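You operate a simulated robot arm through the tools that you are given. There is no shell and no other tool. Be economical: measure what you need, move in short steps, check, and stop when the job is done.

You are at the controls of a simulated two-armed robot. One attempt, no reset.

Task
Pick up the box key with one hand, pass it to the other hand and put it on the belt between the rails. Take the yellow sander on the third shelf from the top of the near rack and put it away on the shelf under the touch-up bench. Take the brown wood tile from the second shelf from the bottom of the near rack and leave it in the black small tray. Open the touch-up drawer. The order is free. Set down upright: wood tile.
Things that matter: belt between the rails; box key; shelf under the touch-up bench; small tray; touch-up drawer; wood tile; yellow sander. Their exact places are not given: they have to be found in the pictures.

The check looks at the end state, three seconds after you hand in, the way a careful person would. Anything else that was tipped, shoved, dropped, spilled or broken makes it a failure.

Robot
Two 7-joint arms with two-finger parallel grippers on one trunk, on a base that drives. Base frame: it is fixed to the floor where the robot stands at the start and does not move with it; the origin is under the middle of the robot, x ahead of it, y to its left, z up; the surface under the hand at the start is at about z = 0.84. Lengths are in m, angles in degrees, forces in N, time in s.
The left shoulder is at the start at [0.05, 0.177, 1.104], the right one opposite. With the tool pointing down near the work surface each hand reaches from about 0.22 to 0.7 m from the robot's upright axis, wherever it stands, measured 20 degrees to its own side. Places, roughly: belt between the rails [-0.3, -4.6, 0.9]; box key (11x3x12 cm) [0.4, 0, 0.9]; shelf under the touch-up bench [1.3, 3.2, 0.3]; small tray (24x21x4 cm) [-2.5, -2.7, 0.6]; touch-up drawer [1.5, 2.3, 0.7]; wood tile [-2.75, -2.25, 0.5]; yellow sander (7x5x5 cm) [-2.4, -2.7, 1]. Payload 3.43 kg a hand.
The tool frame of a hand sits at the grasp point between the pads (the TCP): z along the fingers, y along the line on which they close. The tips reach 0.034 m beyond it. Largest opening 0.128 m; finger width 0.024, thickness 0.012; the body of the gripper, 0.048 by 0.13 m, starts 0.096 m behind the TCP.
Orientation is that of the tool frame in the base frame, as a unit quaternion [w, x, y, z]. With the fingers straight down and closing along the base's y, the tool's x points along the base's -x, its y along +y and its z along -z.

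Tools
- The arms move only by the tool step_arm. It takes "left_deltas", "right_deltas" or both (then of equal length, played together; a hand with none holds still); each is a list of rows, each a list of 7 numbers: the finger opening in cm, from 0 to 12.8, then the shift along the base's x, y, z in cm, then the turn, a rotation vector about the base's x, y, z in degrees. In form: [[jaw, x, y, z, rx, ry, rz], ...]. A call has 1 to 20 rows; each row is the pose to reach, as a shift and turn from the pose commanded when the call began. A row lasts 0.2 s, in which the tool goes at most 0.05 m and 8.6 degrees; a call with a longer step from one row to the next is refused whole, and so is a gripper value outside its range. Where a pose cannot be reached the arm comes as near as it can. A force on the tool above 40 N (or 10 N above the force at the start of the call, whichever is more), or a blocked arm, ends the call early, and 0.2 s more pass. The fingers move at their own pace (about 0.108 m/s each) and stop on an object; they squeeze with about 33 N. The grip force told is the motor's: it shows also when the fingers shut on nothing. Time passes only in rows, and 0.2 s behind the last, so rows that repeat a pose let the fingers close. The reply holds the time, the measured pose of the TCP, the force on the tool along the base axes, the opening and the grip force, in the units named above and with some noise, with the torque about the TCP (base axes, N m) and any sound that the robot's microphone picked up.
- Cameras (640 x 400 px; columns grow to the right, rows downward): "scene" is now at [0.1558, -0.0131, 1.2671]; the picture's right is [-0.15, -0.99, 0.00], its down [-0.57, 0.09, -0.82] and it looks along [0.81, -0.12, -0.57] (base axes); focal length 252 px, centre (320, 200). "left" rides on the left gripper at [0.076, 0.011, -0.16] in its tool frame; the picture's right is [-0.15, 0.99, 0.00], its down [-0.88, -0.13, -0.46] and it looks along [-0.45, -0.07, 0.89] (tool axes); focal length 234 px, centre (320, 200). "right" rides on the right gripper at [0.076, -0.011, -0.16] in its tool frame; the picture's right is [0.15, 0.99, 0.00], its down [-0.88, 0.13, -0.46] and it looks along [-0.45, 0.07, 0.89] (tool axes); focal length 234 px, centre (320, 200).
- snapshot(camera): a new picture of that camera. No time passes.
- move_column(by): slides the trunk up (or, below 0, down) by that many m; the arms and the scene camera ride with it, the base frame stays. It gives what a move gives, with no picture.
- steer(legs): drives the robot by 1 to 6 legs, each [ahead, turn to the left] in m and degrees, along the robot's own axes; the way and the turn of a leg run together, so that a leg with both is an arc; at most 1.5 m and 180 degrees a leg. The arms and the cameras ride along, it lands a little off, and it stops where it bumps. It gives what a move gives.
- head_to(pan, tilt): turns the head with the scene camera to pan (to the left, within 80 degrees either way) and tilt (down, from -29 to 69), counted from straight ahead of the robot. It gives what a move gives.
- probe_pixels(camera, pixels): for up to 12 pixels [column, row] of the newest picture of that camera ("zoom" is the newest enlarged one), the place [x, y, z] in the base frame of the surface seen there, good to about 0.002 m. No time passes.
- enlarge(camera, box): a new picture of the part [left, top, right, bottom] of that camera's present view, enlarged. No time passes.
- job_done(): hands the job in; it is judged then, once.

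Go step by step. Measure first, check grasps and placings, and put right what went wrong. The budget is 110 turns and 108 pictures, counting those below and the enlarged ones. Unless the task says otherwise, let go and move clear before handing in.

The tools are called as a command line: name --argument value ..., lists and objects as JSON in quotes. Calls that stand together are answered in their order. step_arm: Moves the arms, as the interface text tells. Its arguments: {"type":"object","properties":{"left_deltas":{"type":"array","items":{"type":"array","items":{"type":"number"}}},"right_deltas":{"type":"array","items":{"type":"array","items":{"type":"number"}}}},"required":[]} The other tools are called the same way: move_column (by) slides the trunk up or down; steer (legs) drives the base; head_to (pan, tilt) turns the head that bears the scene camera; snapshot (camera) takes a picture; probe_pixels (camera, pixels) gives the place of the surface under pixels of a picture; enlarge (camera, box) takes an enlarged picture of a part of a camera's view; job_done () hands the job in.

At the start:

```text
clock: 0.0
left_eef_pos: [0.4147, 0.1456, 1.1297]
left_orientation: [0.002, 0.0, 1.0, 0.0]
left_wrist_force: [-0.5, -0.7, 0.0]
left_moment: [-0.01, -0.01, -0.04]
left_finger_gap: 0.1278
left_gripper_force: 0.1
right_eef_pos: [0.4047, -0.1732, 1.1164]
right_orientation: [0.0, -0.001, 1.0, 0.001]
right_wrist_force: [0.1, 0.2, 0.7]
right_moment: [-0.01, 0.0, -0.04]
right_finger_gap: 0.1279
right_gripper_force: 0.2
trunk travel left (down, up): [-0.275, 0.126]
robot x, y, heading: [0.0006, 0.0003, 0.0]
head pan, tilt: [-8.5, 35.1]
```

scene: 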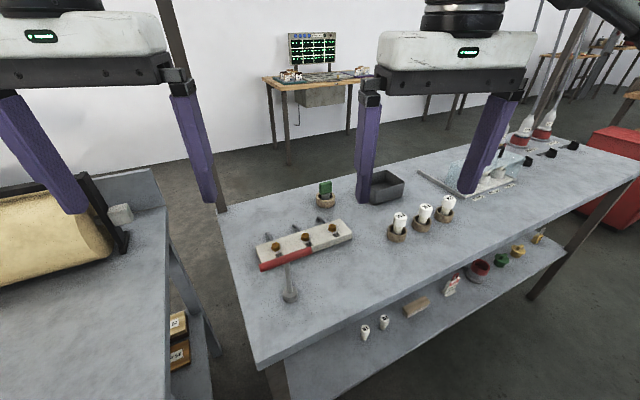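
right: 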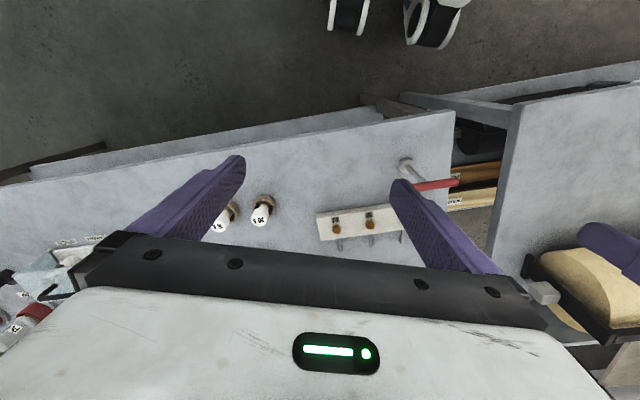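
left: 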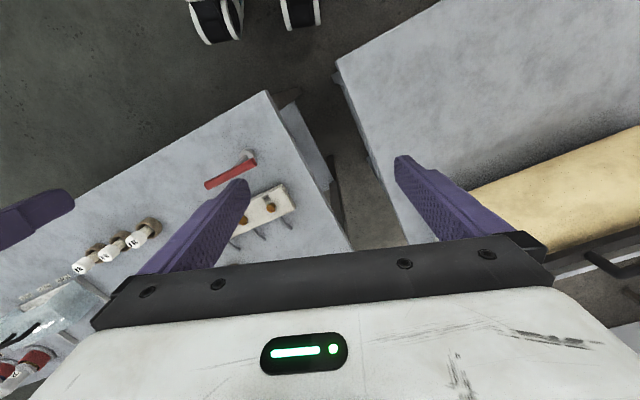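

The pictures show a red bar with a grey shaft near scene pixel (285,270), probably the box key. I'll enlarge that area.

enlarge --camera "scene" --box '[220, 160, 420, 320]'

enlarge --camera "left" --box '[160, 80, 360, 260]'

```text
2.50 times, centred on (320, 240) of scene
```

zoom: 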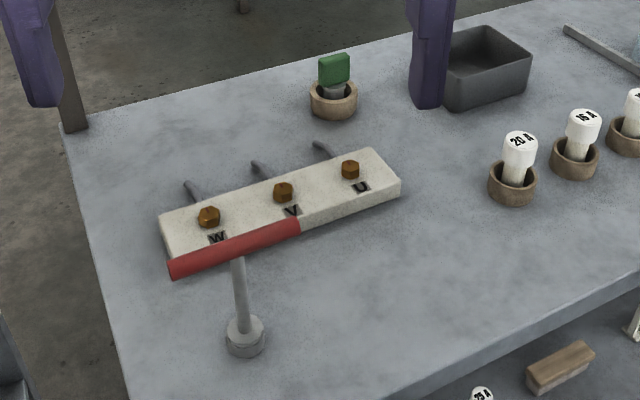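

```text
2.22 times, centred on (260, 170) of left
```

zoom: 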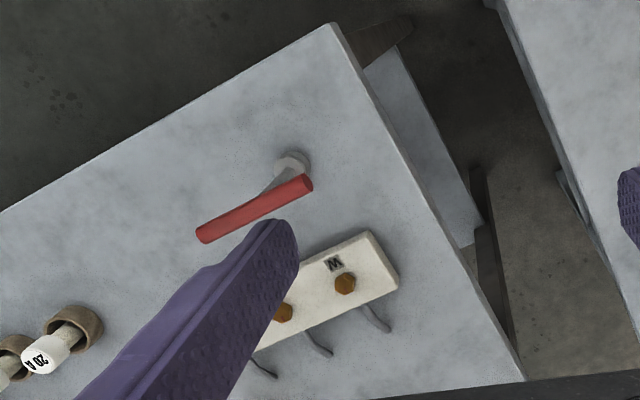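

The box key is a T: socket foot on the table, shaft up, and a red crossbar from about (203,233) to (307,183) in the zoom. I'll measure it.

probe_pixels --camera "zoom" --pixels '[[203, 233], [230, 220], [254, 208], [280, 197], [304, 184], [294, 164], [270, 190], [250, 150], [345, 283], [283, 312]]'

probe_pixels --camera "scene" --pixels '[[262, 267], [285, 260], [306, 252], [288, 278], [289, 297], [300, 320], [340, 180], [325, 190]]'

```text
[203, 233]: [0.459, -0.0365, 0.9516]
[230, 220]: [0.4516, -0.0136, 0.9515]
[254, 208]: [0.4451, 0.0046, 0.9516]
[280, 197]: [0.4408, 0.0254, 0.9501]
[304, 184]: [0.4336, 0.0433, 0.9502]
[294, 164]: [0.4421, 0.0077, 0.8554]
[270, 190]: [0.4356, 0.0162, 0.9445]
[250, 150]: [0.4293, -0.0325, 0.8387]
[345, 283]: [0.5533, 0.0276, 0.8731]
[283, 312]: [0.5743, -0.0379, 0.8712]
```

```text
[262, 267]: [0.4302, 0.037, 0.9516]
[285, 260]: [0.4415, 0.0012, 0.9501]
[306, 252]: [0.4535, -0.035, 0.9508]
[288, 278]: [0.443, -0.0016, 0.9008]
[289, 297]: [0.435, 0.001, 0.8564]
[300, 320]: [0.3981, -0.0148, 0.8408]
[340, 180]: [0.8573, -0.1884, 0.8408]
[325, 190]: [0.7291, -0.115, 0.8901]
```

The key's crossbar is centred near (0.445, 0.003, 0.946), lying along about (-0.30, 0.95). I'll turn the left hand about -72.5° and bring it above the +y half of the bar.

step_arm --left_deltas '[[6, 0, 0, 0, 0, 0, -8], [6, 0, 0, 0, 0, 0, -16], [6, 0, -1, 0, 0, 0, -24], [6, 1, -3, 0, 0, 0, -32], [6, 1, -5, 0, 0, 0, -40], [6, 2, -7, 0, 0, 0, -48], [6, 2, -9, -3, 0, 0, -56], [6, 2, -11.1, -6, 0, 0, -64], [6, 2, -11.1, -9, 0, 0, -72.5], [6, 2, -11.1, -11, 0, 0, -72.5], [6, 2, -11.1, -11, 0, 0, -72.5]]'

snapshot --camera "left"

snapshot --camera "scene"

```text
clock: 2.4
left_eef_pos: [0.4162, 0.0546, 1.0357]
left_orientation: [0.001, 0.589, 0.808, 0.0]
left_wrist_force: [0.1, 0.0, 0.6]
left_moment: [-0.01, -0.02, 0.0]
left_finger_gap: 0.0601
left_gripper_force: 0.0
left hand out of reach, approached as far as the arm can: row 9, 10, 11
right_eef_pos: [0.4041, -0.1735, 1.1154]
right_orientation: [0.0, 0.0, 1.0, 0.0]
right_wrist_force: [-0.6, 0.8, -0.3]
right_moment: [-0.01, -0.03, 0.0]
right_finger_gap: 0.1281
right_gripper_force: 0.0
trunk travel left (down, up): [-0.275, 0.126]
robot x, y, heading: [0.0002, 0.0017, 0.1]
head pan, tilt: [-8.5, 35.1]
```

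```text
102 pictures are left
```

left: 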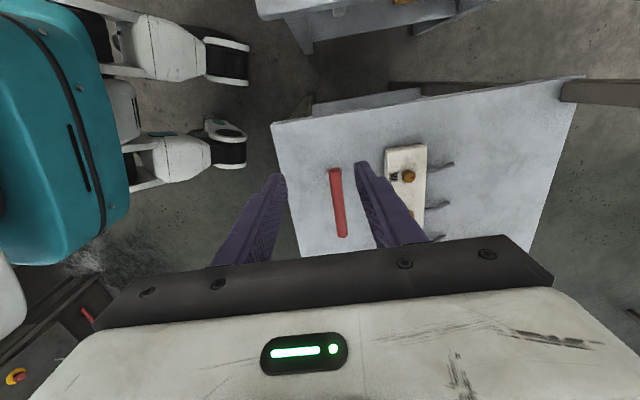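

```text
101 pictures are left
```

scene: 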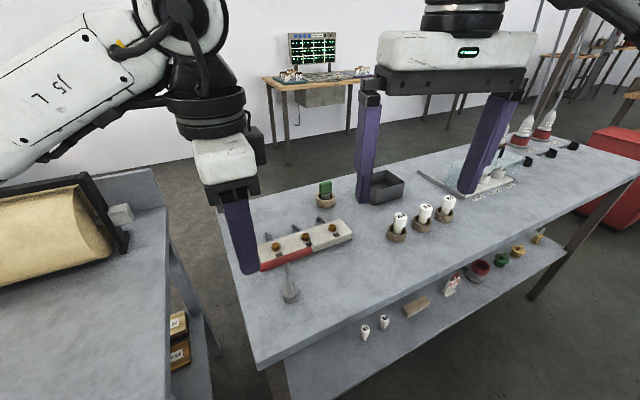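

The left hand stops short at this wrist turn (0.416, 0.055). I'll turn the base 15° to the right so the key sits more to the left hand's side.

steer --legs '[[0, -15]]'

```text
clock: 3.7
left_eef_pos: [0.4172, -0.0563, 1.0361]
left_orientation: [0.001, 0.69, 0.723, -0.001]
left_wrist_force: [-0.1, -0.4, -0.1]
left_moment: [0.01, -0.04, -0.01]
left_finger_gap: 0.0598
left_gripper_force: 0.0
right_eef_pos: [0.3456, -0.2727, 1.1159]
right_orientation: [0.0, 0.131, 0.991, 0.001]
right_wrist_force: [-0.5, -1.0, 0.2]
right_moment: [0.03, -0.01, 0.02]
right_finger_gap: 0.1281
right_gripper_force: 0.0
trunk travel left (down, up): [-0.275, 0.126]
robot x, y, heading: [-0.0013, 0.0037, -15.3]
head pan, tilt: [-8.5, 35.1]
```

The base has turned to -15.3°. Now I'll move the left hand to above the +y half of the bar and turn it back by about 15°.

step_arm --left_deltas '[[6, 0.5, 3, 0, 0, 0, 5], [6, 1, 6, 0, 0, 0, 10], [6, 1.8, 9.1, 0, 0, 0, 14.8], [6, 1.8, 9.1, 0, 0, 0, 14.8]]'

```text
clock: 4.7
left_eef_pos: [0.4351, 0.035, 1.0341]
left_orientation: [0.001, 0.591, 0.807, 0.0]
left_wrist_force: [0.5, 0.7, 0.3]
left_moment: [-0.02, -0.01, -0.02]
left_finger_gap: 0.0599
left_gripper_force: 0.2
right_eef_pos: [0.3476, -0.2728, 1.1173]
right_orientation: [-0.001, 0.132, 0.991, 0.0]
right_wrist_force: [0.7, 1.1, -0.1]
right_moment: [0.03, -0.04, -0.05]
right_finger_gap: 0.1281
right_gripper_force: 0.0
trunk travel left (down, up): [-0.275, 0.126]
robot x, y, heading: [-0.0008, -0.0021, -14.8]
head pan, tilt: [-8.5, 35.1]
```

The hand is on target at (0.435, 0.035, 1.034). I'll check the bar again from the left camera.

enlarge --camera "left" --box '[220, 100, 420, 260]'

```text
2.50 times, centred on (320, 180) of left
```

zoom: 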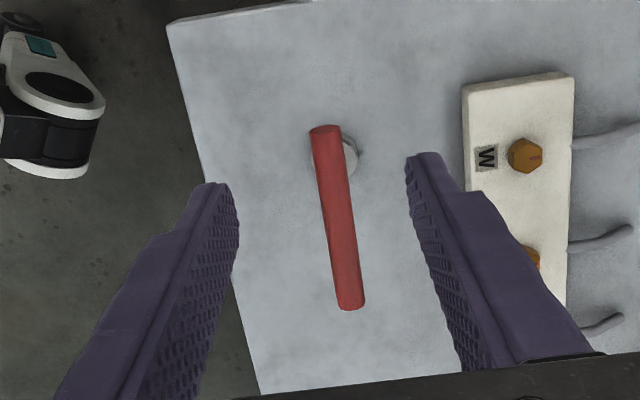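

probe_pixels --camera "zoom" --pixels '[[325, 133], [332, 170], [337, 215], [344, 260], [350, 303], [345, 155]]'

```text
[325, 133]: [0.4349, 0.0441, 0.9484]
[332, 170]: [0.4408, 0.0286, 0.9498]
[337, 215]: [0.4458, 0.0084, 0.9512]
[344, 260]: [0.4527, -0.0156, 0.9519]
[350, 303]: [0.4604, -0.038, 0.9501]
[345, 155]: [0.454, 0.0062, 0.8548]
```

The bar's axis passes through (0.438, 0.0315). I'll shift slightly, descend to z≈0.945 and close.

step_arm --left_deltas '[[6, 0.3, -0.35, -3, 0, 0, 0], [6, 0.3, -0.35, -6, 0, 0, 0], [6, 0.3, -0.35, -8.9, 0, 0, 0], [6, 0.3, -0.35, -8.9, 0, 0, 0], [3, 0.3, -0.35, -8.9, 0, 0, 0], [1, 0.3, -0.35, -8.9, 0, 0, 0], [0.5, 0.3, -0.35, -8.9, 0, 0, 0], [0.5, 0.3, -0.35, -8.9, 0, 0, 0]]'

```text
clock: 6.5
left_eef_pos: [0.4384, 0.0317, 0.9482]
left_orientation: [0.002, 0.591, 0.807, 0.0]
left_wrist_force: [-0.3, 0.1, 0.4]
left_moment: [0.03, 0.01, -0.01]
left_finger_gap: 0.0126
left_gripper_force: 32.9
right_eef_pos: [0.3458, -0.2728, 1.1162]
right_orientation: [0.0, 0.131, 0.991, 0.0]
right_wrist_force: [-0.1, -0.9, 0.4]
right_moment: [0.02, 0.0, 0.02]
right_finger_gap: 0.1282
right_gripper_force: 0.0
trunk travel left (down, up): [-0.275, 0.126]
robot x, y, heading: [0.0026, 0.0021, -15.3]
head pan, tilt: [-8.5, 35.1]
```

The bar is held: gap 12.6 mm, force 33 N. I'll lift it while turning the right hand toward the mirrored orientation.

step_arm --left_deltas '[[0.5, 0, 0, 3, 0, 0, 0], [0.5, 0, 0, 6, 0, 0, 0], [0.5, 0, 0, 9, 0, 0, 0], [0.5, 0, 0, 12, 0, 0, 0], [0.5, 0, 1, 14, 0, 0, -3], [0.5, 0, 1, 14, 0, 0, -8], [0.5, 0, 1, 14, 0, 0, -13], [0.5, 0, 1, 14, 0, 0, -18], [0.5, 0, 1, 14, 0, 0, -18], [0.5, 0, 1, 14, 0, 0, -18], [0.5, 0, 1, 14, 0, 0, -18], [0.5, 0, 1, 14, 0, 0, -18]]' --right_deltas '[[6, 0, 0, 0, 0, 0, 8], [6, 0, 0, 1, 0, 0, 16], [6, 0, 0, 2, 0, 0, 24], [6, 0, 0, 4, 0, 0, 32], [6, 0, 0, 5, 0, 0, 40], [6, 0, 0, 5, 0, 0, 48], [6, 0, 0, 5, 0, 0, 56], [6, 0, 0, 5, 0, 0, 64], [6, 0, 0, 5, 0, 0, 72], [6, 0, 0, 5, 0, 0, 80], [6, 0, 0, 5, 0, 0, 88], [6, 0, 0, 5, 0, 0, 96]]'

snapshot --camera "scene"

```text
clock: 9.1
left_eef_pos: [0.3851, 0.0282, 1.0745]
left_orientation: [0.001, 0.71, 0.704, 0.0]
left_wrist_force: [-0.6, 0.0, -0.8]
left_moment: [0.02, 0.05, 0.02]
left_finger_gap: 0.013
left_gripper_force: 32.3
left hand out of reach, approached as far as the arm can: row 6, 7, 8, 9, 10, 11, 12
right_eef_pos: [0.2367, -0.1644, 1.1081]
right_orientation: [0.002, -0.647, 0.762, 0.0]
right_wrist_force: [-0.1, -0.4, -1.0]
right_moment: [-0.01, 0.0, 0.01]
right_finger_gap: 0.0601
right_gripper_force: 0.1
right hand out of reach, approached as far as the arm can: row 7, 8, 9, 10, 11, 12
trunk travel left (down, up): [-0.275, 0.126]
robot x, y, heading: [0.0007, -0.0036, -15.3]
head pan, tilt: [-8.5, 35.1]
```

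```text
99 pictures are left
```

scene: 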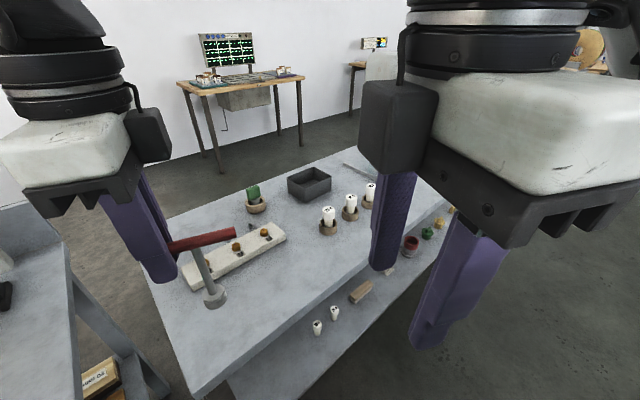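

Both arms hit their wrist-turn limit because the hands are high relative to the shoulders. I'll raise the trunk 0.12 and back off 0.3 m, so the hand-over can happen lower, relative to the shoulders, and clear of the table.

move_column --by 0.12

steer --legs '[[-0.3, 0]]'

```text
clock: 10.6
left_eef_pos: [0.3848, 0.0268, 1.194]
left_orientation: [0.002, 0.709, 0.705, 0.0]
left_wrist_force: [-0.2, 0.0, -0.5]
left_moment: [-0.01, 0.0, -0.03]
left_finger_gap: 0.013
left_gripper_force: 32.6
right_eef_pos: [0.2369, -0.167, 1.2288]
right_orientation: [0.001, -0.647, 0.763, 0.0]
right_wrist_force: [0.0, 0.9, -0.5]
right_moment: [-0.03, -0.02, 0.04]
right_finger_gap: 0.0599
right_gripper_force: 0.0
trunk travel left (down, up): [-0.395, 0.006]
robot x, y, heading: [-0.0002, -0.0043, -15.1]
head pan, tilt: [-8.5, 35.1]
```

```text
clock: 12.6
left_eef_pos: [0.0968, 0.1063, 1.1942]
left_orientation: [0.002, 0.709, 0.705, 0.0]
left_wrist_force: [-0.3, 0.4, -1.1]
left_moment: [0.01, -0.03, -0.01]
left_finger_gap: 0.0127
left_gripper_force: 33.2
right_eef_pos: [-0.0508, -0.0874, 1.2285]
right_orientation: [0.001, -0.647, 0.763, 0.0]
right_wrist_force: [-0.7, 0.2, -0.6]
right_moment: [-0.01, -0.01, 0.01]
right_finger_gap: 0.0599
right_gripper_force: 0.1
trunk travel left (down, up): [-0.395, 0.006]
robot x, y, heading: [-0.2875, 0.0783, -14.7]
head pan, tilt: [-8.5, 35.1]
```

Now I'll lower both hands about 0.2 m and bring them toward the middle in front of the robot, checking the reachable turn.

step_arm --left_deltas '[[0.5, 0, 0, -4, 0, 0, 0], [0.5, 0, 0, -8, 0, 0, 0], [0.5, 0, 0, -12, 0, 0, 0], [0.5, 0, 0, -16, 0, 0, 0], [0.5, 1, -2, -20, 0, 0, -3], [0.5, 2, -4, -20, 0, 0, -6], [0.5, 3, -6, -20, 0, 0, -9], [0.5, 3.7, -7.9, -20, 0, 0, -12], [0.5, 3.7, -7.9, -20, 0, 0, -12]]' --right_deltas '[[6, 0, 0, -4, 0, 0, 0], [6, 0, 0, -8, 0, 0, 0], [6, 2, -2, -12, 0, 0, 0], [6, 4, -4, -16, 0, 0, 0], [6, 7, -6, -20, 0, 0, -1], [6, 10, -7, -23, 0, 0, -2], [6, 13.5, -6.9, -23, 0, 0, -3.4], [6, 13.5, -6.9, -23, 0, 0, -3.4], [6, 13.5, -6.9, -23, 0, 0, -3.4]]'

snapshot --camera "scene"

```text
refused: row 5 steps farther than a row can; nothing moved
```

```text
98 pictures are left
```

scene: 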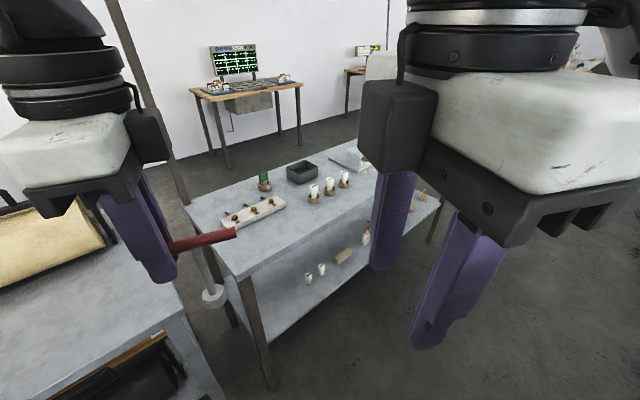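

One row stepped too far, so nothing moved. I'll repeat with smaller steps.

step_arm --left_deltas '[[0.5, 0, 0, -4, 0, 0, 0], [0.5, 0, 0, -8, 0, 0, 0], [0.5, 0, 0, -12, 0, 0, 0], [0.5, 0, 0, -16, 0, 0, 0], [0.5, 1, -2, -19, 0, 0, -3], [0.5, 2, -4, -19, 0, 0, -6], [0.5, 3, -6, -19, 0, 0, -9], [0.5, 3.7, -7.9, -19, 0, 0, -12], [0.5, 3.7, -7.9, -19, 0, 0, -12]]' --right_deltas '[[6, 0, 0, -4, 0, 0, 0], [6, 0, 0, -8, 0, 0, 0], [6, 1, -2, -12, 0, 0, 0], [6, 3, -4, -15, 0, 0, 0], [6, 5, -5, -18, 0, 0, -1], [6, 8, -6, -20, 0, 0, -2], [6, 11, -6.9, -22, 0, 0, -3.4], [6, 13.5, -6.9, -22, 0, 0, -3.4], [6, 13.5, -6.9, -22, 0, 0, -3.4]]'

snapshot --camera "scene"

```text
clock: 14.6
left_eef_pos: [0.0868, 0.0874, 0.9737]
left_orientation: [0.027, 0.748, 0.663, 0.028]
left_wrist_force: [0.3, 0.8, 0.0]
left_moment: [0.06, 0.0, 0.02]
left_finger_gap: 0.0126
left_gripper_force: 32.9
left hand out of reach, approached as far as the arm can: row 5, 6, 7, 8, 9
right_eef_pos: [-0.0199, -0.0811, 1.0096]
right_orientation: [0.0, -0.623, 0.782, -0.012]
right_wrist_force: [0.8, 0.9, 0.0]
right_moment: [-0.03, 0.05, 0.0]
right_finger_gap: 0.06
right_gripper_force: 0.0
right hand out of reach, approached as far as the arm can: row 4, 5, 6, 7, 8, 9
trunk travel left (down, up): [-0.395, 0.006]
robot x, y, heading: [-0.2876, 0.0799, -15.0]
head pan, tilt: [-8.5, 35.1]
```

```text
97 pictures are left
```

scene: 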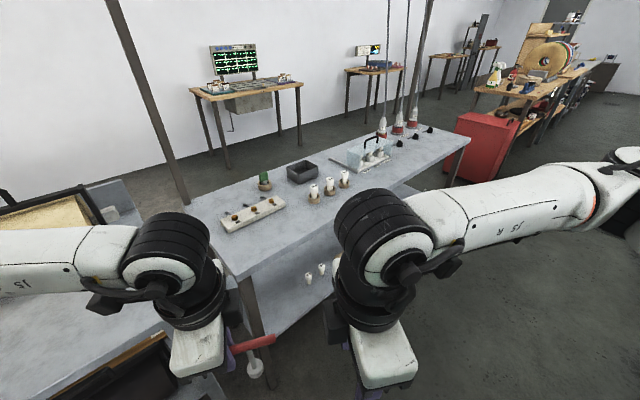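

The left arm still holds the bar well, but side-by-side vertical grips aren't reachable. So I'll hand over with the left at yaw -45° (robot frame) on the bar and the right coming in sloped toward the shaft below it. First, both hands turn to those poses.

step_arm --left_deltas '[[0.5, 0, 0, 1, -0.2, 0.5, 5], [0.5, 0, -1, 2, -0.4, 1, 10], [0.5, 0, -2, 2.6, -0.6, 1.6, 15], [0.5, 0, -3, 2.6, -0.8, 2.2, 20], [0.5, 0, -4, 2.6, -1, 2.8, 25], [0.5, 0, -5, 2.6, -1.2, 3.4, 30], [0.5, 0, -6, 2.6, -1.4, 4.2, 37], [0.5, 0, -7, 2.6, -1.4, 4.2, 37], [0.5, 0, -7.7, 2.6, -1.4, 4.2, 37], [0.5, 0, -7.7, 2.6, -1.4, 4.2, 37]]' --right_deltas '[[3, 0, 0, 0.5, 5.04, -3.73, -4.81], [3, 0, 0, 1, 10.09, -7.47, -9.62], [3, 0, 0, 1.5, 15.1, -11.2, -14.4], [3, 0, 0, 2, 20.2, -14.9, -19.2], [3, 0, 0, 2.7, 25.2, -18.7, -24.1], [3, 0, 0, 2.7, 30.3, -22.4, -28.9], [3, 1, 0, 2.7, 35.3, -26.1, -33.7], [3, 1, 0, 2.7, 40.4, -29.9, -38.5], [3, 1, 0, 2.7, 45.4, -33.6, -43.3], [3, 1, 0, 2.7, 45.4, -33.6, -43.3]]'

snapshot --camera "right"

head_to --pan 0 --tilt 55

snapshot --camera "scene"

```text
clock: 16.8
left_eef_pos: [0.0886, 0.0075, 0.9987]
left_orientation: [0.001, 0.498, 0.867, 0.001]
left_wrist_force: [0.5, 0.0, -1.8]
left_moment: [0.06, 0.05, -0.02]
left_finger_gap: 0.0128
left_gripper_force: 33.1
right_eef_pos: [0.0804, -0.1053, 1.0183]
right_orientation: [0.447, -0.231, 0.856, 0.119]
right_wrist_force: [-0.3, 0.7, 0.1]
right_moment: [0.0, -0.01, -0.01]
right_finger_gap: 0.03
right_gripper_force: 0.0
right hand out of reach, approached as far as the arm can: row 4, 5, 6, 7, 8, 9, 10
trunk travel left (down, up): [-0.395, 0.006]
robot x, y, heading: [-0.2855, 0.0792, -14.9]
head pan, tilt: [-8.5, 35.1]
```

```text
96 pictures are left
```

right: 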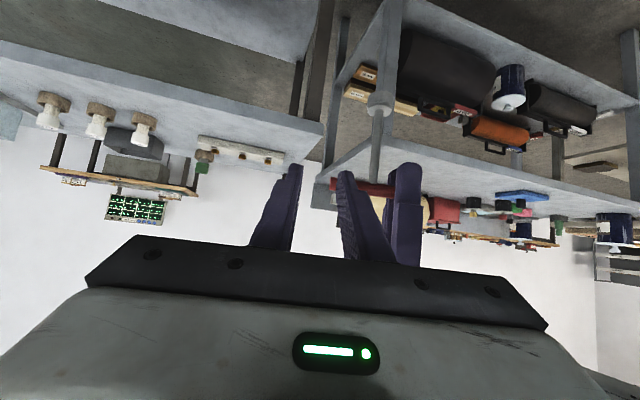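

```text
clock: 17.7
left_eef_pos: [0.0893, 0.0081, 0.9986]
left_orientation: [0.001, 0.498, 0.867, 0.001]
left_wrist_force: [-0.2, 0.1, 0.0]
left_moment: [0.01, 0.02, 0.0]
left_finger_gap: 0.013
left_gripper_force: 33.2
right_eef_pos: [0.079, -0.1055, 1.0173]
right_orientation: [0.446, -0.232, 0.856, 0.119]
right_wrist_force: [-0.4, -0.1, 0.0]
right_moment: [-0.03, 0.02, -0.02]
right_finger_gap: 0.0299
right_gripper_force: 0.0
trunk travel left (down, up): [-0.395, 0.006]
robot x, y, heading: [-0.2858, 0.0806, -14.9]
head pan, tilt: [0.0, 55.0]
```

```text
95 pictures are left
```

scene: 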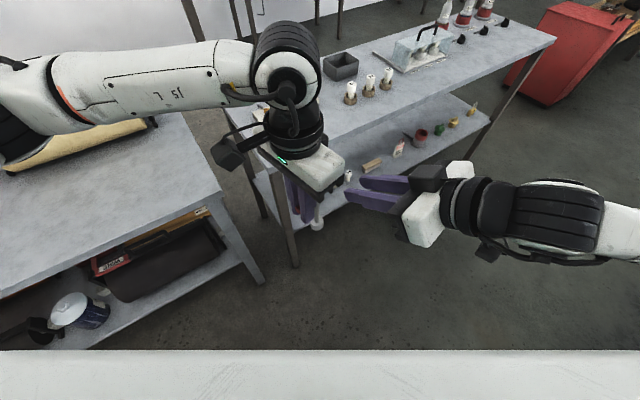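

The right hand has exactly the wanted direction (0.71, 0.41, -0.57). The key's shaft shows at right-camera pixel (377,140), so I'll probe it.

probe_pixels --camera "right" --pixels '[[377, 125], [376, 140], [375, 155], [379, 108], [373, 189], [342, 185]]'

enlarge --camera "right" --box '[240, 60, 480, 210]'

```text
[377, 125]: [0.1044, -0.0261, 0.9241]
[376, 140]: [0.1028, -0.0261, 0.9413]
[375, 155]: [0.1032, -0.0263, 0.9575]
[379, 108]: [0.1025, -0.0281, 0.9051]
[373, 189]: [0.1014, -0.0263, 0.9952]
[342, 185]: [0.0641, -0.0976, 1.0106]
```

```text
2.67 times, centred on (360, 135) of right
```

zoom: 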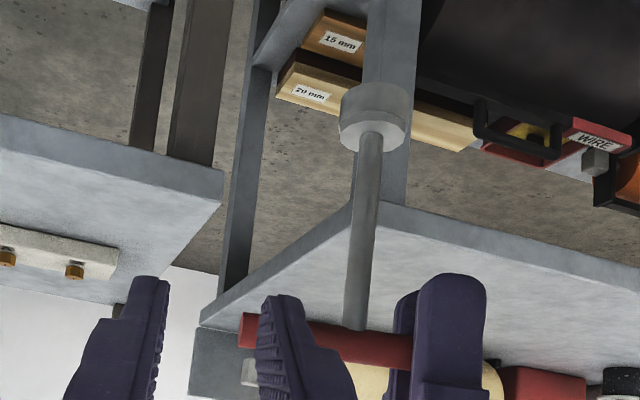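

The shaft is vertical at (0.105, -0.0225), with the bar at z≈0.997 and the socket top at about 0.91. I'll move the right hand to a standoff on its approach line.

step_arm --right_deltas '[[3, -2, 2, -1, 0, 0, 0], [3, -2, 4, -2.5, 0, 0, 0], [3, -1.5, 5.9, -3.9, 0, 0, 0], [3, -1.5, 5.9, -3.9, 0, 0, 0]]'

enlarge --camera "right" --box '[200, 60, 440, 210]'

```text
clock: 18.7
left_eef_pos: [0.0885, 0.0071, 0.9972]
left_orientation: [0.0, 0.499, 0.867, 0.002]
left_wrist_force: [-0.3, 7.2, -6.6]
left_moment: [0.3, -0.07, -0.08]
left_finger_gap: 0.0128
left_gripper_force: 32.7
right_eef_pos: [0.064, -0.0464, 0.9811]
right_orientation: [0.448, -0.23, 0.856, 0.116]
right_wrist_force: [1.0, -6.9, 5.3]
right_moment: [0.13, -0.1, -0.15]
right_finger_gap: 0.0262
right_gripper_force: 0.1
right hand out of reach, approached as far as the arm can: row 1, 2
trunk travel left (down, up): [-0.395, 0.006]
robot x, y, heading: [-0.2876, 0.0801, -15.3]
head pan, tilt: [0.0, 55.0]
```

```text
2.67 times, centred on (320, 135) of right
```

zoom: 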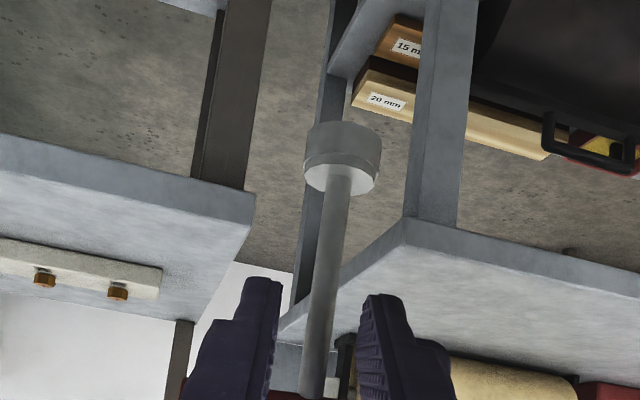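

There is a light contact (7 N): the right fingertips brush the left fingers. I'll back off, go lower with a narrower opening, then come in horizontally under the left fingertips.

step_arm --right_deltas '[[3, -1, -0.6, 0, 0, 0, 0], [2, -1.4, -0.8, -2, 0, 0, 0], [2, -1.4, -0.8, -4.1, 0, 0, 0], [2, -1.4, -0.8, -4.1, 0, 0, 0]]'

enlarge --camera "right" --box '[200, 60, 440, 210]'

```text
clock: 19.7
left_eef_pos: [0.0885, 0.0074, 0.9979]
left_orientation: [0.002, 0.499, 0.867, 0.0]
left_wrist_force: [-0.5, -0.6, -0.1]
left_moment: [0.03, 0.02, 0.03]
left_finger_gap: 0.0128
left_gripper_force: 33.1
right_eef_pos: [0.0497, -0.0504, 0.938]
right_orientation: [0.447, -0.231, 0.856, 0.118]
right_wrist_force: [0.0, 1.1, -0.5]
right_moment: [0.01, 0.03, -0.02]
right_finger_gap: 0.02
right_gripper_force: 0.1
right hand out of reach, approached as far as the arm can: row 1
trunk travel left (down, up): [-0.395, 0.006]
robot x, y, heading: [-0.2894, 0.0793, -15.0]
head pan, tilt: [0.0, 55.0]
```

```text
2.67 times, centred on (320, 135) of right
```

zoom: 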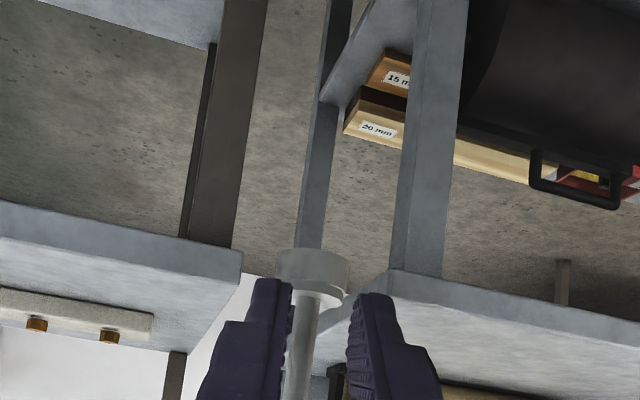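

probe_pixels --camera "zoom" --pixels '[[303, 325], [300, 345], [297, 370], [312, 270], [322, 290], [268, 300], [378, 310]]'

```text
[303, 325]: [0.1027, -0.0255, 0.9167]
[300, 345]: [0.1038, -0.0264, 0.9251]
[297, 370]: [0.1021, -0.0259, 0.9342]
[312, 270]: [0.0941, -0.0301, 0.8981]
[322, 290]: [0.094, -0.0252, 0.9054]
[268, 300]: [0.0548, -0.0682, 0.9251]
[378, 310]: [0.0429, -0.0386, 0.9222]
```

The shaft sits about 5 mm off-centre laterally. I'll shift sideways, slide in horizontally and close on the shaft.

step_arm --right_deltas '[[2, 0.27, -0.47, 0.1, 0, 0, 0], [2, 1.6, 0.3, 0.1, 0, 0, 0], [2, 3.1, 1.15, 0.1, 0, 0, 0], [2, 4.7, 2.06, 0.1, 0, 0, 0], [2, 4.7, 2.06, 0.1, 0, 0, 0]]'

enlarge --camera "right" --box '[200, 60, 440, 210]'

```text
clock: 20.9
left_eef_pos: [0.0893, 0.0069, 0.9983]
left_orientation: [0.002, 0.499, 0.867, 0.002]
left_wrist_force: [0.1, -1.0, -0.4]
left_moment: [0.04, 0.01, 0.02]
left_finger_gap: 0.0127
left_gripper_force: 32.9
right_eef_pos: [0.0977, -0.0308, 0.9377]
right_orientation: [0.446, -0.231, 0.856, 0.118]
right_wrist_force: [-0.1, 0.2, 0.6]
right_moment: [-0.03, 0.0, 0.0]
right_finger_gap: 0.0197
right_gripper_force: 0.0
trunk travel left (down, up): [-0.395, 0.006]
robot x, y, heading: [-0.2869, 0.0801, -14.7]
head pan, tilt: [0.0, 55.0]
```

```text
2.67 times, centred on (320, 135) of right
```

zoom: 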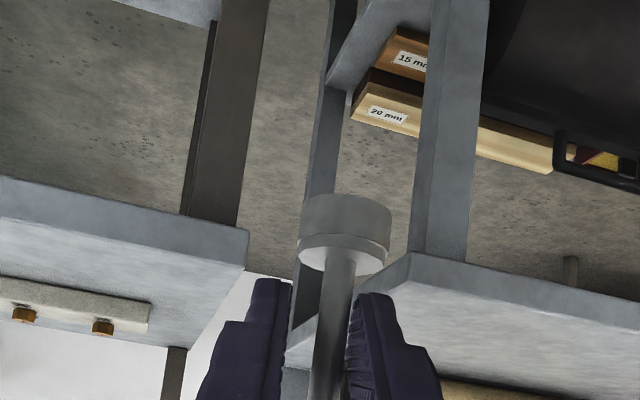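

No contact forces and the shaft is between the pads, so I'll close the right gripper.

step_arm --right_deltas '[[1, 0, 0, 0, 0, 0, 0], [0.2, 0, 0, 0, 0, 0, 0], [0.2, 0, 0, 0, 0, 0, 0], [0.2, 0, 0, 0, 0, 0, 0]]'

```text
clock: 21.9
left_eef_pos: [0.0886, 0.0065, 0.9984]
left_orientation: [0.002, 0.499, 0.867, 0.0]
left_wrist_force: [7.6, -15.1, -2.0]
left_moment: [0.01, 0.01, -0.03]
left_finger_gap: 0.0126
left_gripper_force: 32.9
right_eef_pos: [0.0957, -0.0291, 0.938]
right_orientation: [0.447, -0.232, 0.855, 0.12]
right_wrist_force: [-6.8, 15.1, 1.4]
right_moment: [-0.76, -0.37, 0.22]
right_finger_gap: 0.0085
right_gripper_force: 32.9
trunk travel left (down, up): [-0.395, 0.006]
robot x, y, heading: [-0.2883, 0.0788, -14.9]
head pan, tilt: [0.0, 55.0]
```

The right hand holds the 8.5 mm shaft. The left can now open, lift clear and move away to its side.

step_arm --left_deltas '[[2, 0, 0, 0, 0, 0, 0], [4, 0, 0, 0, 0, 0, 0], [4, 0, 0, 0, 0, 0, 0], [4, 0, 0, 3, 0, 0, 0], [4, 0, 0, 6, 0, 0, 0], [4, 0, 2, 9, 0, 0, 0], [4, 0, 5, 11, 0, 0, 0], [4, 0, 8, 11, 0, 0, 6], [4, 0, 12, 11, 0, 0, 12], [4, 0, 14, 11, 0, 0, 20]]'

snapshot --camera "scene"

snapshot --camera "right"

```text
clock: 24.1
left_eef_pos: [0.089, 0.1498, 1.1089]
left_orientation: [0.001, 0.34, 0.941, 0.001]
left_wrist_force: [-0.1, 0.2, -0.1]
left_moment: [-0.02, 0.02, -0.01]
left_finger_gap: 0.0397
left_gripper_force: 0.0
right_eef_pos: [0.0976, -0.0316, 0.9387]
right_orientation: [0.447, -0.231, 0.856, 0.118]
right_wrist_force: [0.2, 0.5, -0.1]
right_moment: [0.0, -0.04, 0.0]
right_finger_gap: 0.0092
right_gripper_force: 33.3
trunk travel left (down, up): [-0.395, 0.006]
robot x, y, heading: [-0.2864, 0.076, -14.9]
head pan, tilt: [0.0, 55.0]
```

```text
90 pictures are left
```

scene: 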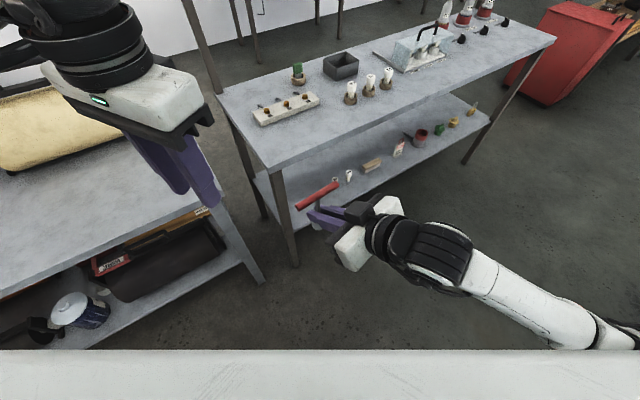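

```text
89 pictures are left
```

right: 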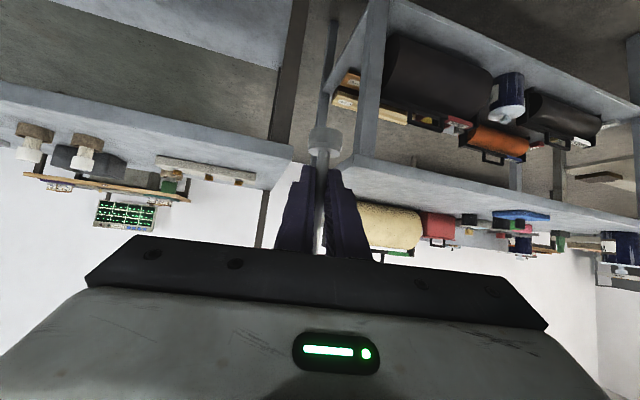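

The hand-over is done and the key hangs from the right hand. Now I'll survey toward the belt, to the right.

head_to --pan -78 --tilt 15

snapshot --camera "scene"

```text
clock: 25.6
left_eef_pos: [0.0891, 0.1482, 1.1071]
left_orientation: [0.001, 0.339, 0.941, 0.0]
left_wrist_force: [-0.3, 0.5, -0.3]
left_moment: [0.04, -0.01, -0.01]
left_finger_gap: 0.0401
left_gripper_force: 0.1
right_eef_pos: [0.0958, -0.0306, 0.9383]
right_orientation: [0.447, -0.231, 0.856, 0.119]
right_wrist_force: [0.0, -0.2, 0.0]
right_moment: [0.01, 0.06, 0.0]
right_finger_gap: 0.0089
right_gripper_force: 32.5
trunk travel left (down, up): [-0.395, 0.006]
robot x, y, heading: [-0.2915, 0.0773, -15.0]
head pan, tilt: [-78.0, 15.0]
```

```text
88 pictures are left
```

scene: 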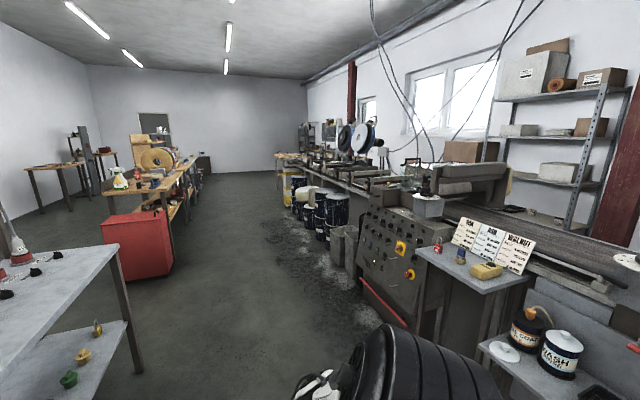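

probe_pixels --camera "scene" --pixels '[[320, 165], [350, 180], [300, 157], [290, 153], [545, 100], [495, 270], [390, 230], [320, 215], [200, 300], [140, 225], [160, 165], [210, 250]]'

enlarge --camera "scene" --box '[230, 100, 430, 225]'

```text
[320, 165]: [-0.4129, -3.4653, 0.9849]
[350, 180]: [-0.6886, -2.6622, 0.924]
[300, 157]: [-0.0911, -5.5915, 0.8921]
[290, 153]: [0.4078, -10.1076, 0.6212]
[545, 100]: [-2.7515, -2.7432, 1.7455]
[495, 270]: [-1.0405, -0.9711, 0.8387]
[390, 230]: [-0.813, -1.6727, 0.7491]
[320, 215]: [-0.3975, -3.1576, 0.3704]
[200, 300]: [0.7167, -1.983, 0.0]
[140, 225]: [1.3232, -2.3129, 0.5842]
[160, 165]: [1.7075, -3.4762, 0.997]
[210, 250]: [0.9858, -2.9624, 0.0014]
```

```text
3.20 times, centred on (330, 162) of scene
```

zoom: 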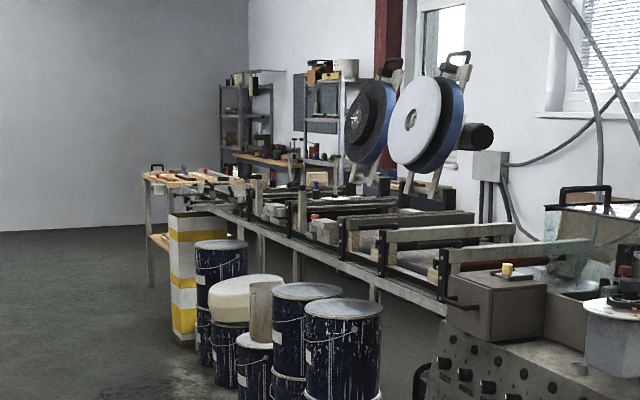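

probe_pixels --camera "scene" --pixels '[[120, 248], [142, 368], [105, 300], [172, 268], [345, 262], [302, 225], [295, 205], [290, 185], [425, 250], [370, 275], [300, 240], [195, 200]]'

```text
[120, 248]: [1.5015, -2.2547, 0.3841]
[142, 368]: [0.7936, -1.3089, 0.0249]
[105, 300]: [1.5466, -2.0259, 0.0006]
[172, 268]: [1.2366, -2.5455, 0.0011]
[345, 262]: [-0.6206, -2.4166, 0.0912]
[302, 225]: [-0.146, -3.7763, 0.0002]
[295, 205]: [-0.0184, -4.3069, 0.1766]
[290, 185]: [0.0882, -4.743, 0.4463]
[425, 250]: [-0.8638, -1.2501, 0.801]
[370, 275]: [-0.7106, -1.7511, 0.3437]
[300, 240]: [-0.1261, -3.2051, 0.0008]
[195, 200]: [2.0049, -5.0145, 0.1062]
```

The aisle is clear between the machine (x≈-0.7) and the table leg (0.79, -1.31). I'll turn to about -78° and drive down it.

steer --legs '[[0, -63], [1.5, 0], [1.2, 0]]'

head_to --pan -35 --tilt 20

snapshot --camera "scene"

```text
clock: 41.6
left_eef_pos: [0.5437, -2.8928, 1.1084]
left_orientation: [0.001, 0.775, 0.632, 0.0]
left_wrist_force: [0.2, 0.1, -0.3]
left_moment: [0.02, 0.01, 0.03]
left_finger_gap: 0.04
left_gripper_force: 0.1
right_eef_pos: [0.3894, -2.9844, 0.9385]
right_orientation: [0.444, 0.241, 0.854, -0.127]
right_wrist_force: [0.1, 0.0, -0.6]
right_moment: [0.0, 0.0, -0.01]
right_finger_gap: 0.0092
right_gripper_force: 33.0
trunk travel left (down, up): [-0.395, 0.006]
robot x, y, heading: [0.3006, -2.5928, -76.8]
head pan, tilt: [-78.0, 15.0]
```

```text
clock: 42.7
left_eef_pos: [0.544, -2.8925, 1.1082]
left_orientation: [0.002, 0.775, 0.632, 0.0]
left_wrist_force: [1.3, -1.1, -0.1]
left_moment: [0.0, 0.02, 0.01]
left_finger_gap: 0.04
left_gripper_force: 0.1
right_eef_pos: [0.3892, -2.9852, 0.938]
right_orientation: [0.443, 0.242, 0.853, -0.128]
right_wrist_force: [0.7, 0.5, -0.3]
right_moment: [0.04, 0.0, 0.02]
right_finger_gap: 0.0091
right_gripper_force: 33.0
trunk travel left (down, up): [-0.395, 0.006]
robot x, y, heading: [0.3044, -2.5964, -76.6]
head pan, tilt: [-35.0, 20.0]
```

```text
86 pictures are left
```

scene: 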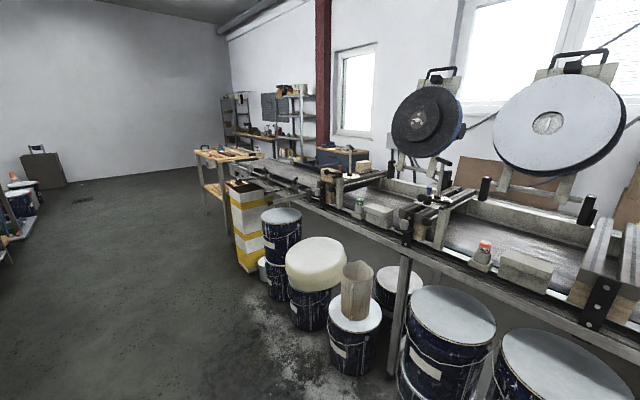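

enlarge --camera "scene" --box '[200, 130, 440, 280]'

probe_pixels --camera "zoom" --pixels '[[200, 108], [250, 125], [300, 150], [380, 185], [420, 180], [460, 200], [440, 215], [150, 170], [240, 160], [300, 300], [200, 250], [270, 115]]'

```text
2.67 times, centred on (320, 205) of scene
```

zoom: 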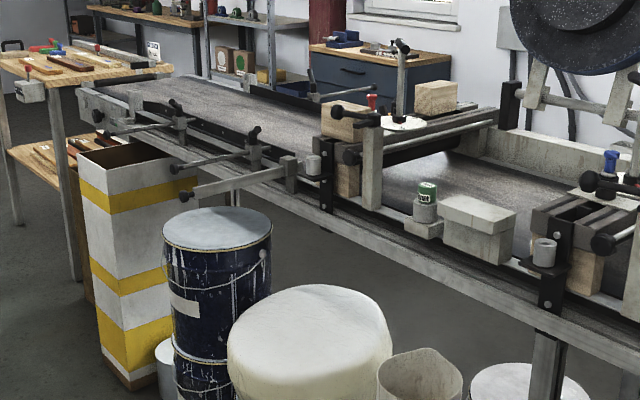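

```text
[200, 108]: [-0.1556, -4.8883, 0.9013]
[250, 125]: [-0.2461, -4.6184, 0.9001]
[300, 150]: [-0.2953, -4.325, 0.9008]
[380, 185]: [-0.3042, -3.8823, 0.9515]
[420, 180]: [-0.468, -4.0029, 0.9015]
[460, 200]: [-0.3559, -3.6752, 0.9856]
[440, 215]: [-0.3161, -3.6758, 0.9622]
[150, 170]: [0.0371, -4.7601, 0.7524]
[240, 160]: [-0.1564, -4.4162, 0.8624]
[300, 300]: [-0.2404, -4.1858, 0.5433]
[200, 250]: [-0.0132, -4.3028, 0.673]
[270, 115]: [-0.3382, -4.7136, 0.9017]
```

The outfeed belt surface is at z≈0.901, with free space around (-0.3, -4.6). I'll drive past the drums to about (0.7, -4.45), then face the belt.

steer --legs '[[1.5, 0], [0.42, 0], [0, -103]]'

head_to --pan 0 --tilt 35

snapshot --camera "scene"

```text
clock: 56.7
left_eef_pos: [0.3766, -4.6449, 1.1086]
left_orientation: [0.0, 0.975, -0.222, -0.001]
left_wrist_force: [-0.7, 0.6, 0.1]
left_moment: [0.03, -0.01, 0.01]
left_finger_gap: 0.0401
left_gripper_force: 0.1
right_eef_pos: [0.3253, -4.4711, 0.938]
right_orientation: [0.172, 0.821, 0.334, -0.429]
right_wrist_force: [-0.2, -0.7, -0.4]
right_moment: [-0.01, 0.0, 0.02]
right_finger_gap: 0.0089
right_gripper_force: 32.7
trunk travel left (down, up): [-0.395, 0.006]
robot x, y, heading: [0.7252, -4.4824, 179.2]
head pan, tilt: [-35.0, 20.0]
```

```text
clock: 57.7
left_eef_pos: [0.3754, -4.6431, 1.1086]
left_orientation: [0.0, 0.975, -0.222, -0.001]
left_wrist_force: [0.5, 0.6, -0.4]
left_moment: [-0.01, 0.02, 0.0]
left_finger_gap: 0.04
left_gripper_force: 0.0
right_eef_pos: [0.3252, -4.4714, 0.9383]
right_orientation: [0.173, 0.821, 0.335, -0.429]
right_wrist_force: [-0.1, -0.1, 0.1]
right_moment: [0.0, 0.01, 0.03]
right_finger_gap: 0.0089
right_gripper_force: 33.1
trunk travel left (down, up): [-0.395, 0.006]
robot x, y, heading: [0.7246, -4.4821, 179.3]
head pan, tilt: [0.0, 35.0]
```

```text
84 pictures are left
```

scene: 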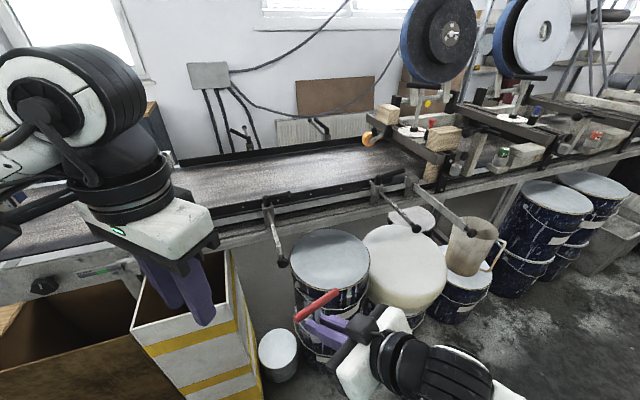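

probe_pixels --camera "scene" --pixels '[[270, 180], [320, 170], [300, 198], [300, 204], [280, 152], [283, 262], [268, 205], [415, 228], [235, 262], [250, 330], [365, 265], [338, 300]]'

```text
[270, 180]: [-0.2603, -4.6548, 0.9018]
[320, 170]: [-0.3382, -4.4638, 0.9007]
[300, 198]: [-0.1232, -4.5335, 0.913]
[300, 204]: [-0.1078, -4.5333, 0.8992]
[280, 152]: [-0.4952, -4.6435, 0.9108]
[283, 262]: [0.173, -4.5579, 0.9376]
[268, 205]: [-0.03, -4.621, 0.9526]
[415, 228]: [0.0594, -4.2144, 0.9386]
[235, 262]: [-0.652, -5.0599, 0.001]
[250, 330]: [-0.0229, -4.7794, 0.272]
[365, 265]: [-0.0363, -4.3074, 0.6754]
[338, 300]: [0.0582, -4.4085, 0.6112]
```

The near rail is at x≈-0.12 and the far rail at x≈-0.50, with belt between at z≈0.901. Guide knobs stick out to x≈0.17 at y≈-4.56 and y≈-4.21, so I'll go over at y≈-4.42. First I'll lift the key and check the base clearance.

step_arm --right_deltas '[[0.2, 0, 0, 4, 0, 0, -6], [0.2, 0, 0, 8, 0, 0, -12], [0.2, 0, 0, 11, 0, 0, -18], [0.2, 0, 0, 11, 0, 0, -24], [0.2, 0, 0, 11, 0, 0, -30], [0.2, 0, 0, 11, 0, 0, -30]]'

head_to --pan 0 --tilt 62

snapshot --camera "scene"

probe_pixels --camera "scene" --pixels '[[283, 180], [330, 160], [250, 160], [200, 250], [120, 250], [320, 340]]'

```text
clock: 59.1
left_eef_pos: [0.3754, -4.6437, 1.1087]
left_orientation: [0.001, 0.975, -0.222, -0.002]
left_wrist_force: [0.5, -0.3, 0.0]
left_moment: [0.01, 0.01, 0.01]
left_finger_gap: 0.0402
left_gripper_force: 0.1
right_eef_pos: [0.3275, -4.4694, 1.0476]
right_orientation: [0.056, 0.879, 0.11, -0.46]
right_wrist_force: [0.6, 0.2, -0.8]
right_moment: [0.01, -0.01, -0.01]
right_finger_gap: 0.009
right_gripper_force: 32.6
right hand out of reach, approached as far as the arm can: row 1, 2
trunk travel left (down, up): [-0.395, 0.006]
robot x, y, heading: [0.7272, -4.4826, 179.1]
head pan, tilt: [0.0, 35.0]
```

```text
clock: 60.0
left_eef_pos: [0.3773, -4.6445, 1.1089]
left_orientation: [0.001, 0.975, -0.222, -0.001]
left_wrist_force: [0.5, 0.0, 0.7]
left_moment: [-0.02, 0.03, -0.02]
left_finger_gap: 0.0398
left_gripper_force: 0.1
right_eef_pos: [0.3264, -4.4713, 1.0486]
right_orientation: [0.054, 0.88, 0.109, -0.46]
right_wrist_force: [-0.1, -1.4, -1.1]
right_moment: [-0.01, -0.02, 0.03]
right_finger_gap: 0.0092
right_gripper_force: 33.2
trunk travel left (down, up): [-0.395, 0.006]
robot x, y, heading: [0.7249, -4.4827, 178.9]
head pan, tilt: [0.0, 62.0]
```

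```text
83 pictures are left
```

scene: 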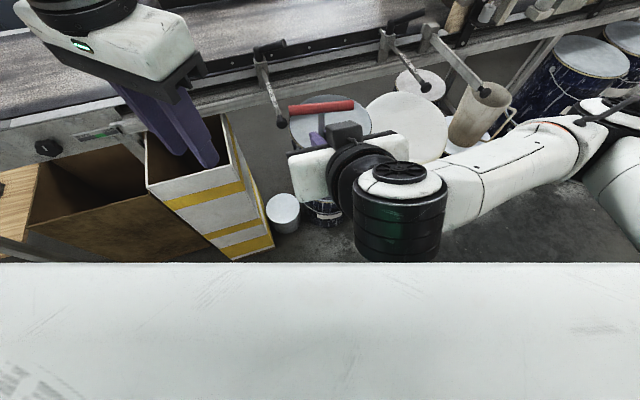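

```text
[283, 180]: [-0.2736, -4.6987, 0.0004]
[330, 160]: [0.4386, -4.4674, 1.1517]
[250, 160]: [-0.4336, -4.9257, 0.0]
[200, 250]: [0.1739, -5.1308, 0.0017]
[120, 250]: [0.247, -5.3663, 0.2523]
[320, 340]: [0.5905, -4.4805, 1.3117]
```

probe_pixels --camera "scene" --pixels '[[283, 210], [283, 225], [320, 215], [270, 235], [240, 250], [170, 210], [230, 130], [300, 240], [205, 235], [460, 220]]'

```text
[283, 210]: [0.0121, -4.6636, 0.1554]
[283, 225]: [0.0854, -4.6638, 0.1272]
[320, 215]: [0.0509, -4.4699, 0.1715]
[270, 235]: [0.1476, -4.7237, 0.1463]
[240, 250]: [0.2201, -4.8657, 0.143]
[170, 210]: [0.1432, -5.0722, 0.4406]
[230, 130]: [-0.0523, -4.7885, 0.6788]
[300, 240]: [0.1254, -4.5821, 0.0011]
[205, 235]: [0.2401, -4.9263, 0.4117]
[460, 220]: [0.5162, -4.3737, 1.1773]
```

The nearest obstacle is the yellow box corner at about (0.22, -4.87), so moving ahead 0.17 m keeps the base clear.

steer --legs '[[0.17, 0]]'

step_arm --right_deltas '[[0.2, -4, 0.5, 1, 0, 0, -4], [0.2, -8, 1, 1, 0, 0, -8], [0.2, -12, 1.5, 1, 0, 0, -12], [0.2, -16, 2, 1, 0, 0, -16], [0.2, -20, 2.5, 1, 0, 0, -16], [0.2, -24, 3, 1, 0, 0, -16], [0.2, -28, 3.5, 1, 0, 0, -16], [0.2, -32, 4, 1, 0, 0, -16], [0.2, -35, 4.5, 1, 0, 0, -16], [0.2, -37, 5, 1, 0, 0, -16], [0.2, -37, 5, 1, 0, 0, -16]]'

head_to --pan 0 --tilt 40

snapshot --camera "scene"

```text
clock: 61.5
left_eef_pos: [0.2042, -4.6415, 1.1075]
left_orientation: [0.001, 0.975, -0.221, -0.001]
left_wrist_force: [-0.3, 0.0, -0.1]
left_moment: [-0.03, -0.01, 0.01]
left_finger_gap: 0.04
left_gripper_force: 0.1
right_eef_pos: [0.1541, -4.4673, 1.046]
right_orientation: [0.055, 0.88, 0.11, -0.459]
right_wrist_force: [0.3, 0.9, -1.8]
right_moment: [-0.01, -0.03, -0.01]
right_finger_gap: 0.0089
right_gripper_force: 33.1
trunk travel left (down, up): [-0.395, 0.006]
robot x, y, heading: [0.5505, -4.4795, 178.9]
head pan, tilt: [0.0, 62.0]
```

```text
clock: 63.9
left_eef_pos: [0.2053, -4.6416, 1.1083]
left_orientation: [0.001, 0.975, -0.222, -0.001]
left_wrist_force: [0.2, 0.3, -0.6]
left_moment: [-0.03, -0.01, 0.0]
left_finger_gap: 0.04
left_gripper_force: 0.2
right_eef_pos: [-0.2144, -4.4191, 1.0574]
right_orientation: [-0.008, 0.886, -0.012, -0.463]
right_wrist_force: [0.0, 0.0, -0.8]
right_moment: [0.0, -0.02, 0.03]
right_finger_gap: 0.0089
right_gripper_force: 32.9
trunk travel left (down, up): [-0.395, 0.006]
robot x, y, heading: [0.5538, -4.4842, 179.0]
head pan, tilt: [0.0, 62.0]
```

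```text
clock: 64.8
left_eef_pos: [0.2046, -4.6416, 1.1082]
left_orientation: [0.001, 0.975, -0.221, -0.001]
left_wrist_force: [0.1, 0.8, -0.1]
left_moment: [0.03, 0.05, 0.0]
left_finger_gap: 0.0398
left_gripper_force: 0.0
right_eef_pos: [-0.2153, -4.4183, 1.058]
right_orientation: [-0.009, 0.887, -0.013, -0.462]
right_wrist_force: [-0.3, -0.9, -1.1]
right_moment: [0.02, -0.02, 0.02]
right_finger_gap: 0.0089
right_gripper_force: 32.6
trunk travel left (down, up): [-0.395, 0.006]
robot x, y, heading: [0.5533, -4.4773, 179.2]
head pan, tilt: [0.0, 40.0]
```

```text
82 pictures are left
```

scene: 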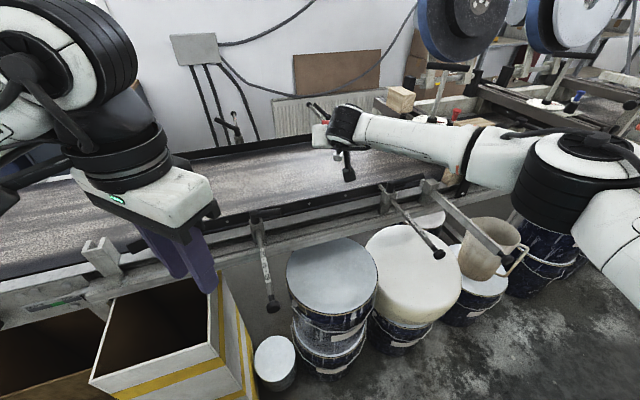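

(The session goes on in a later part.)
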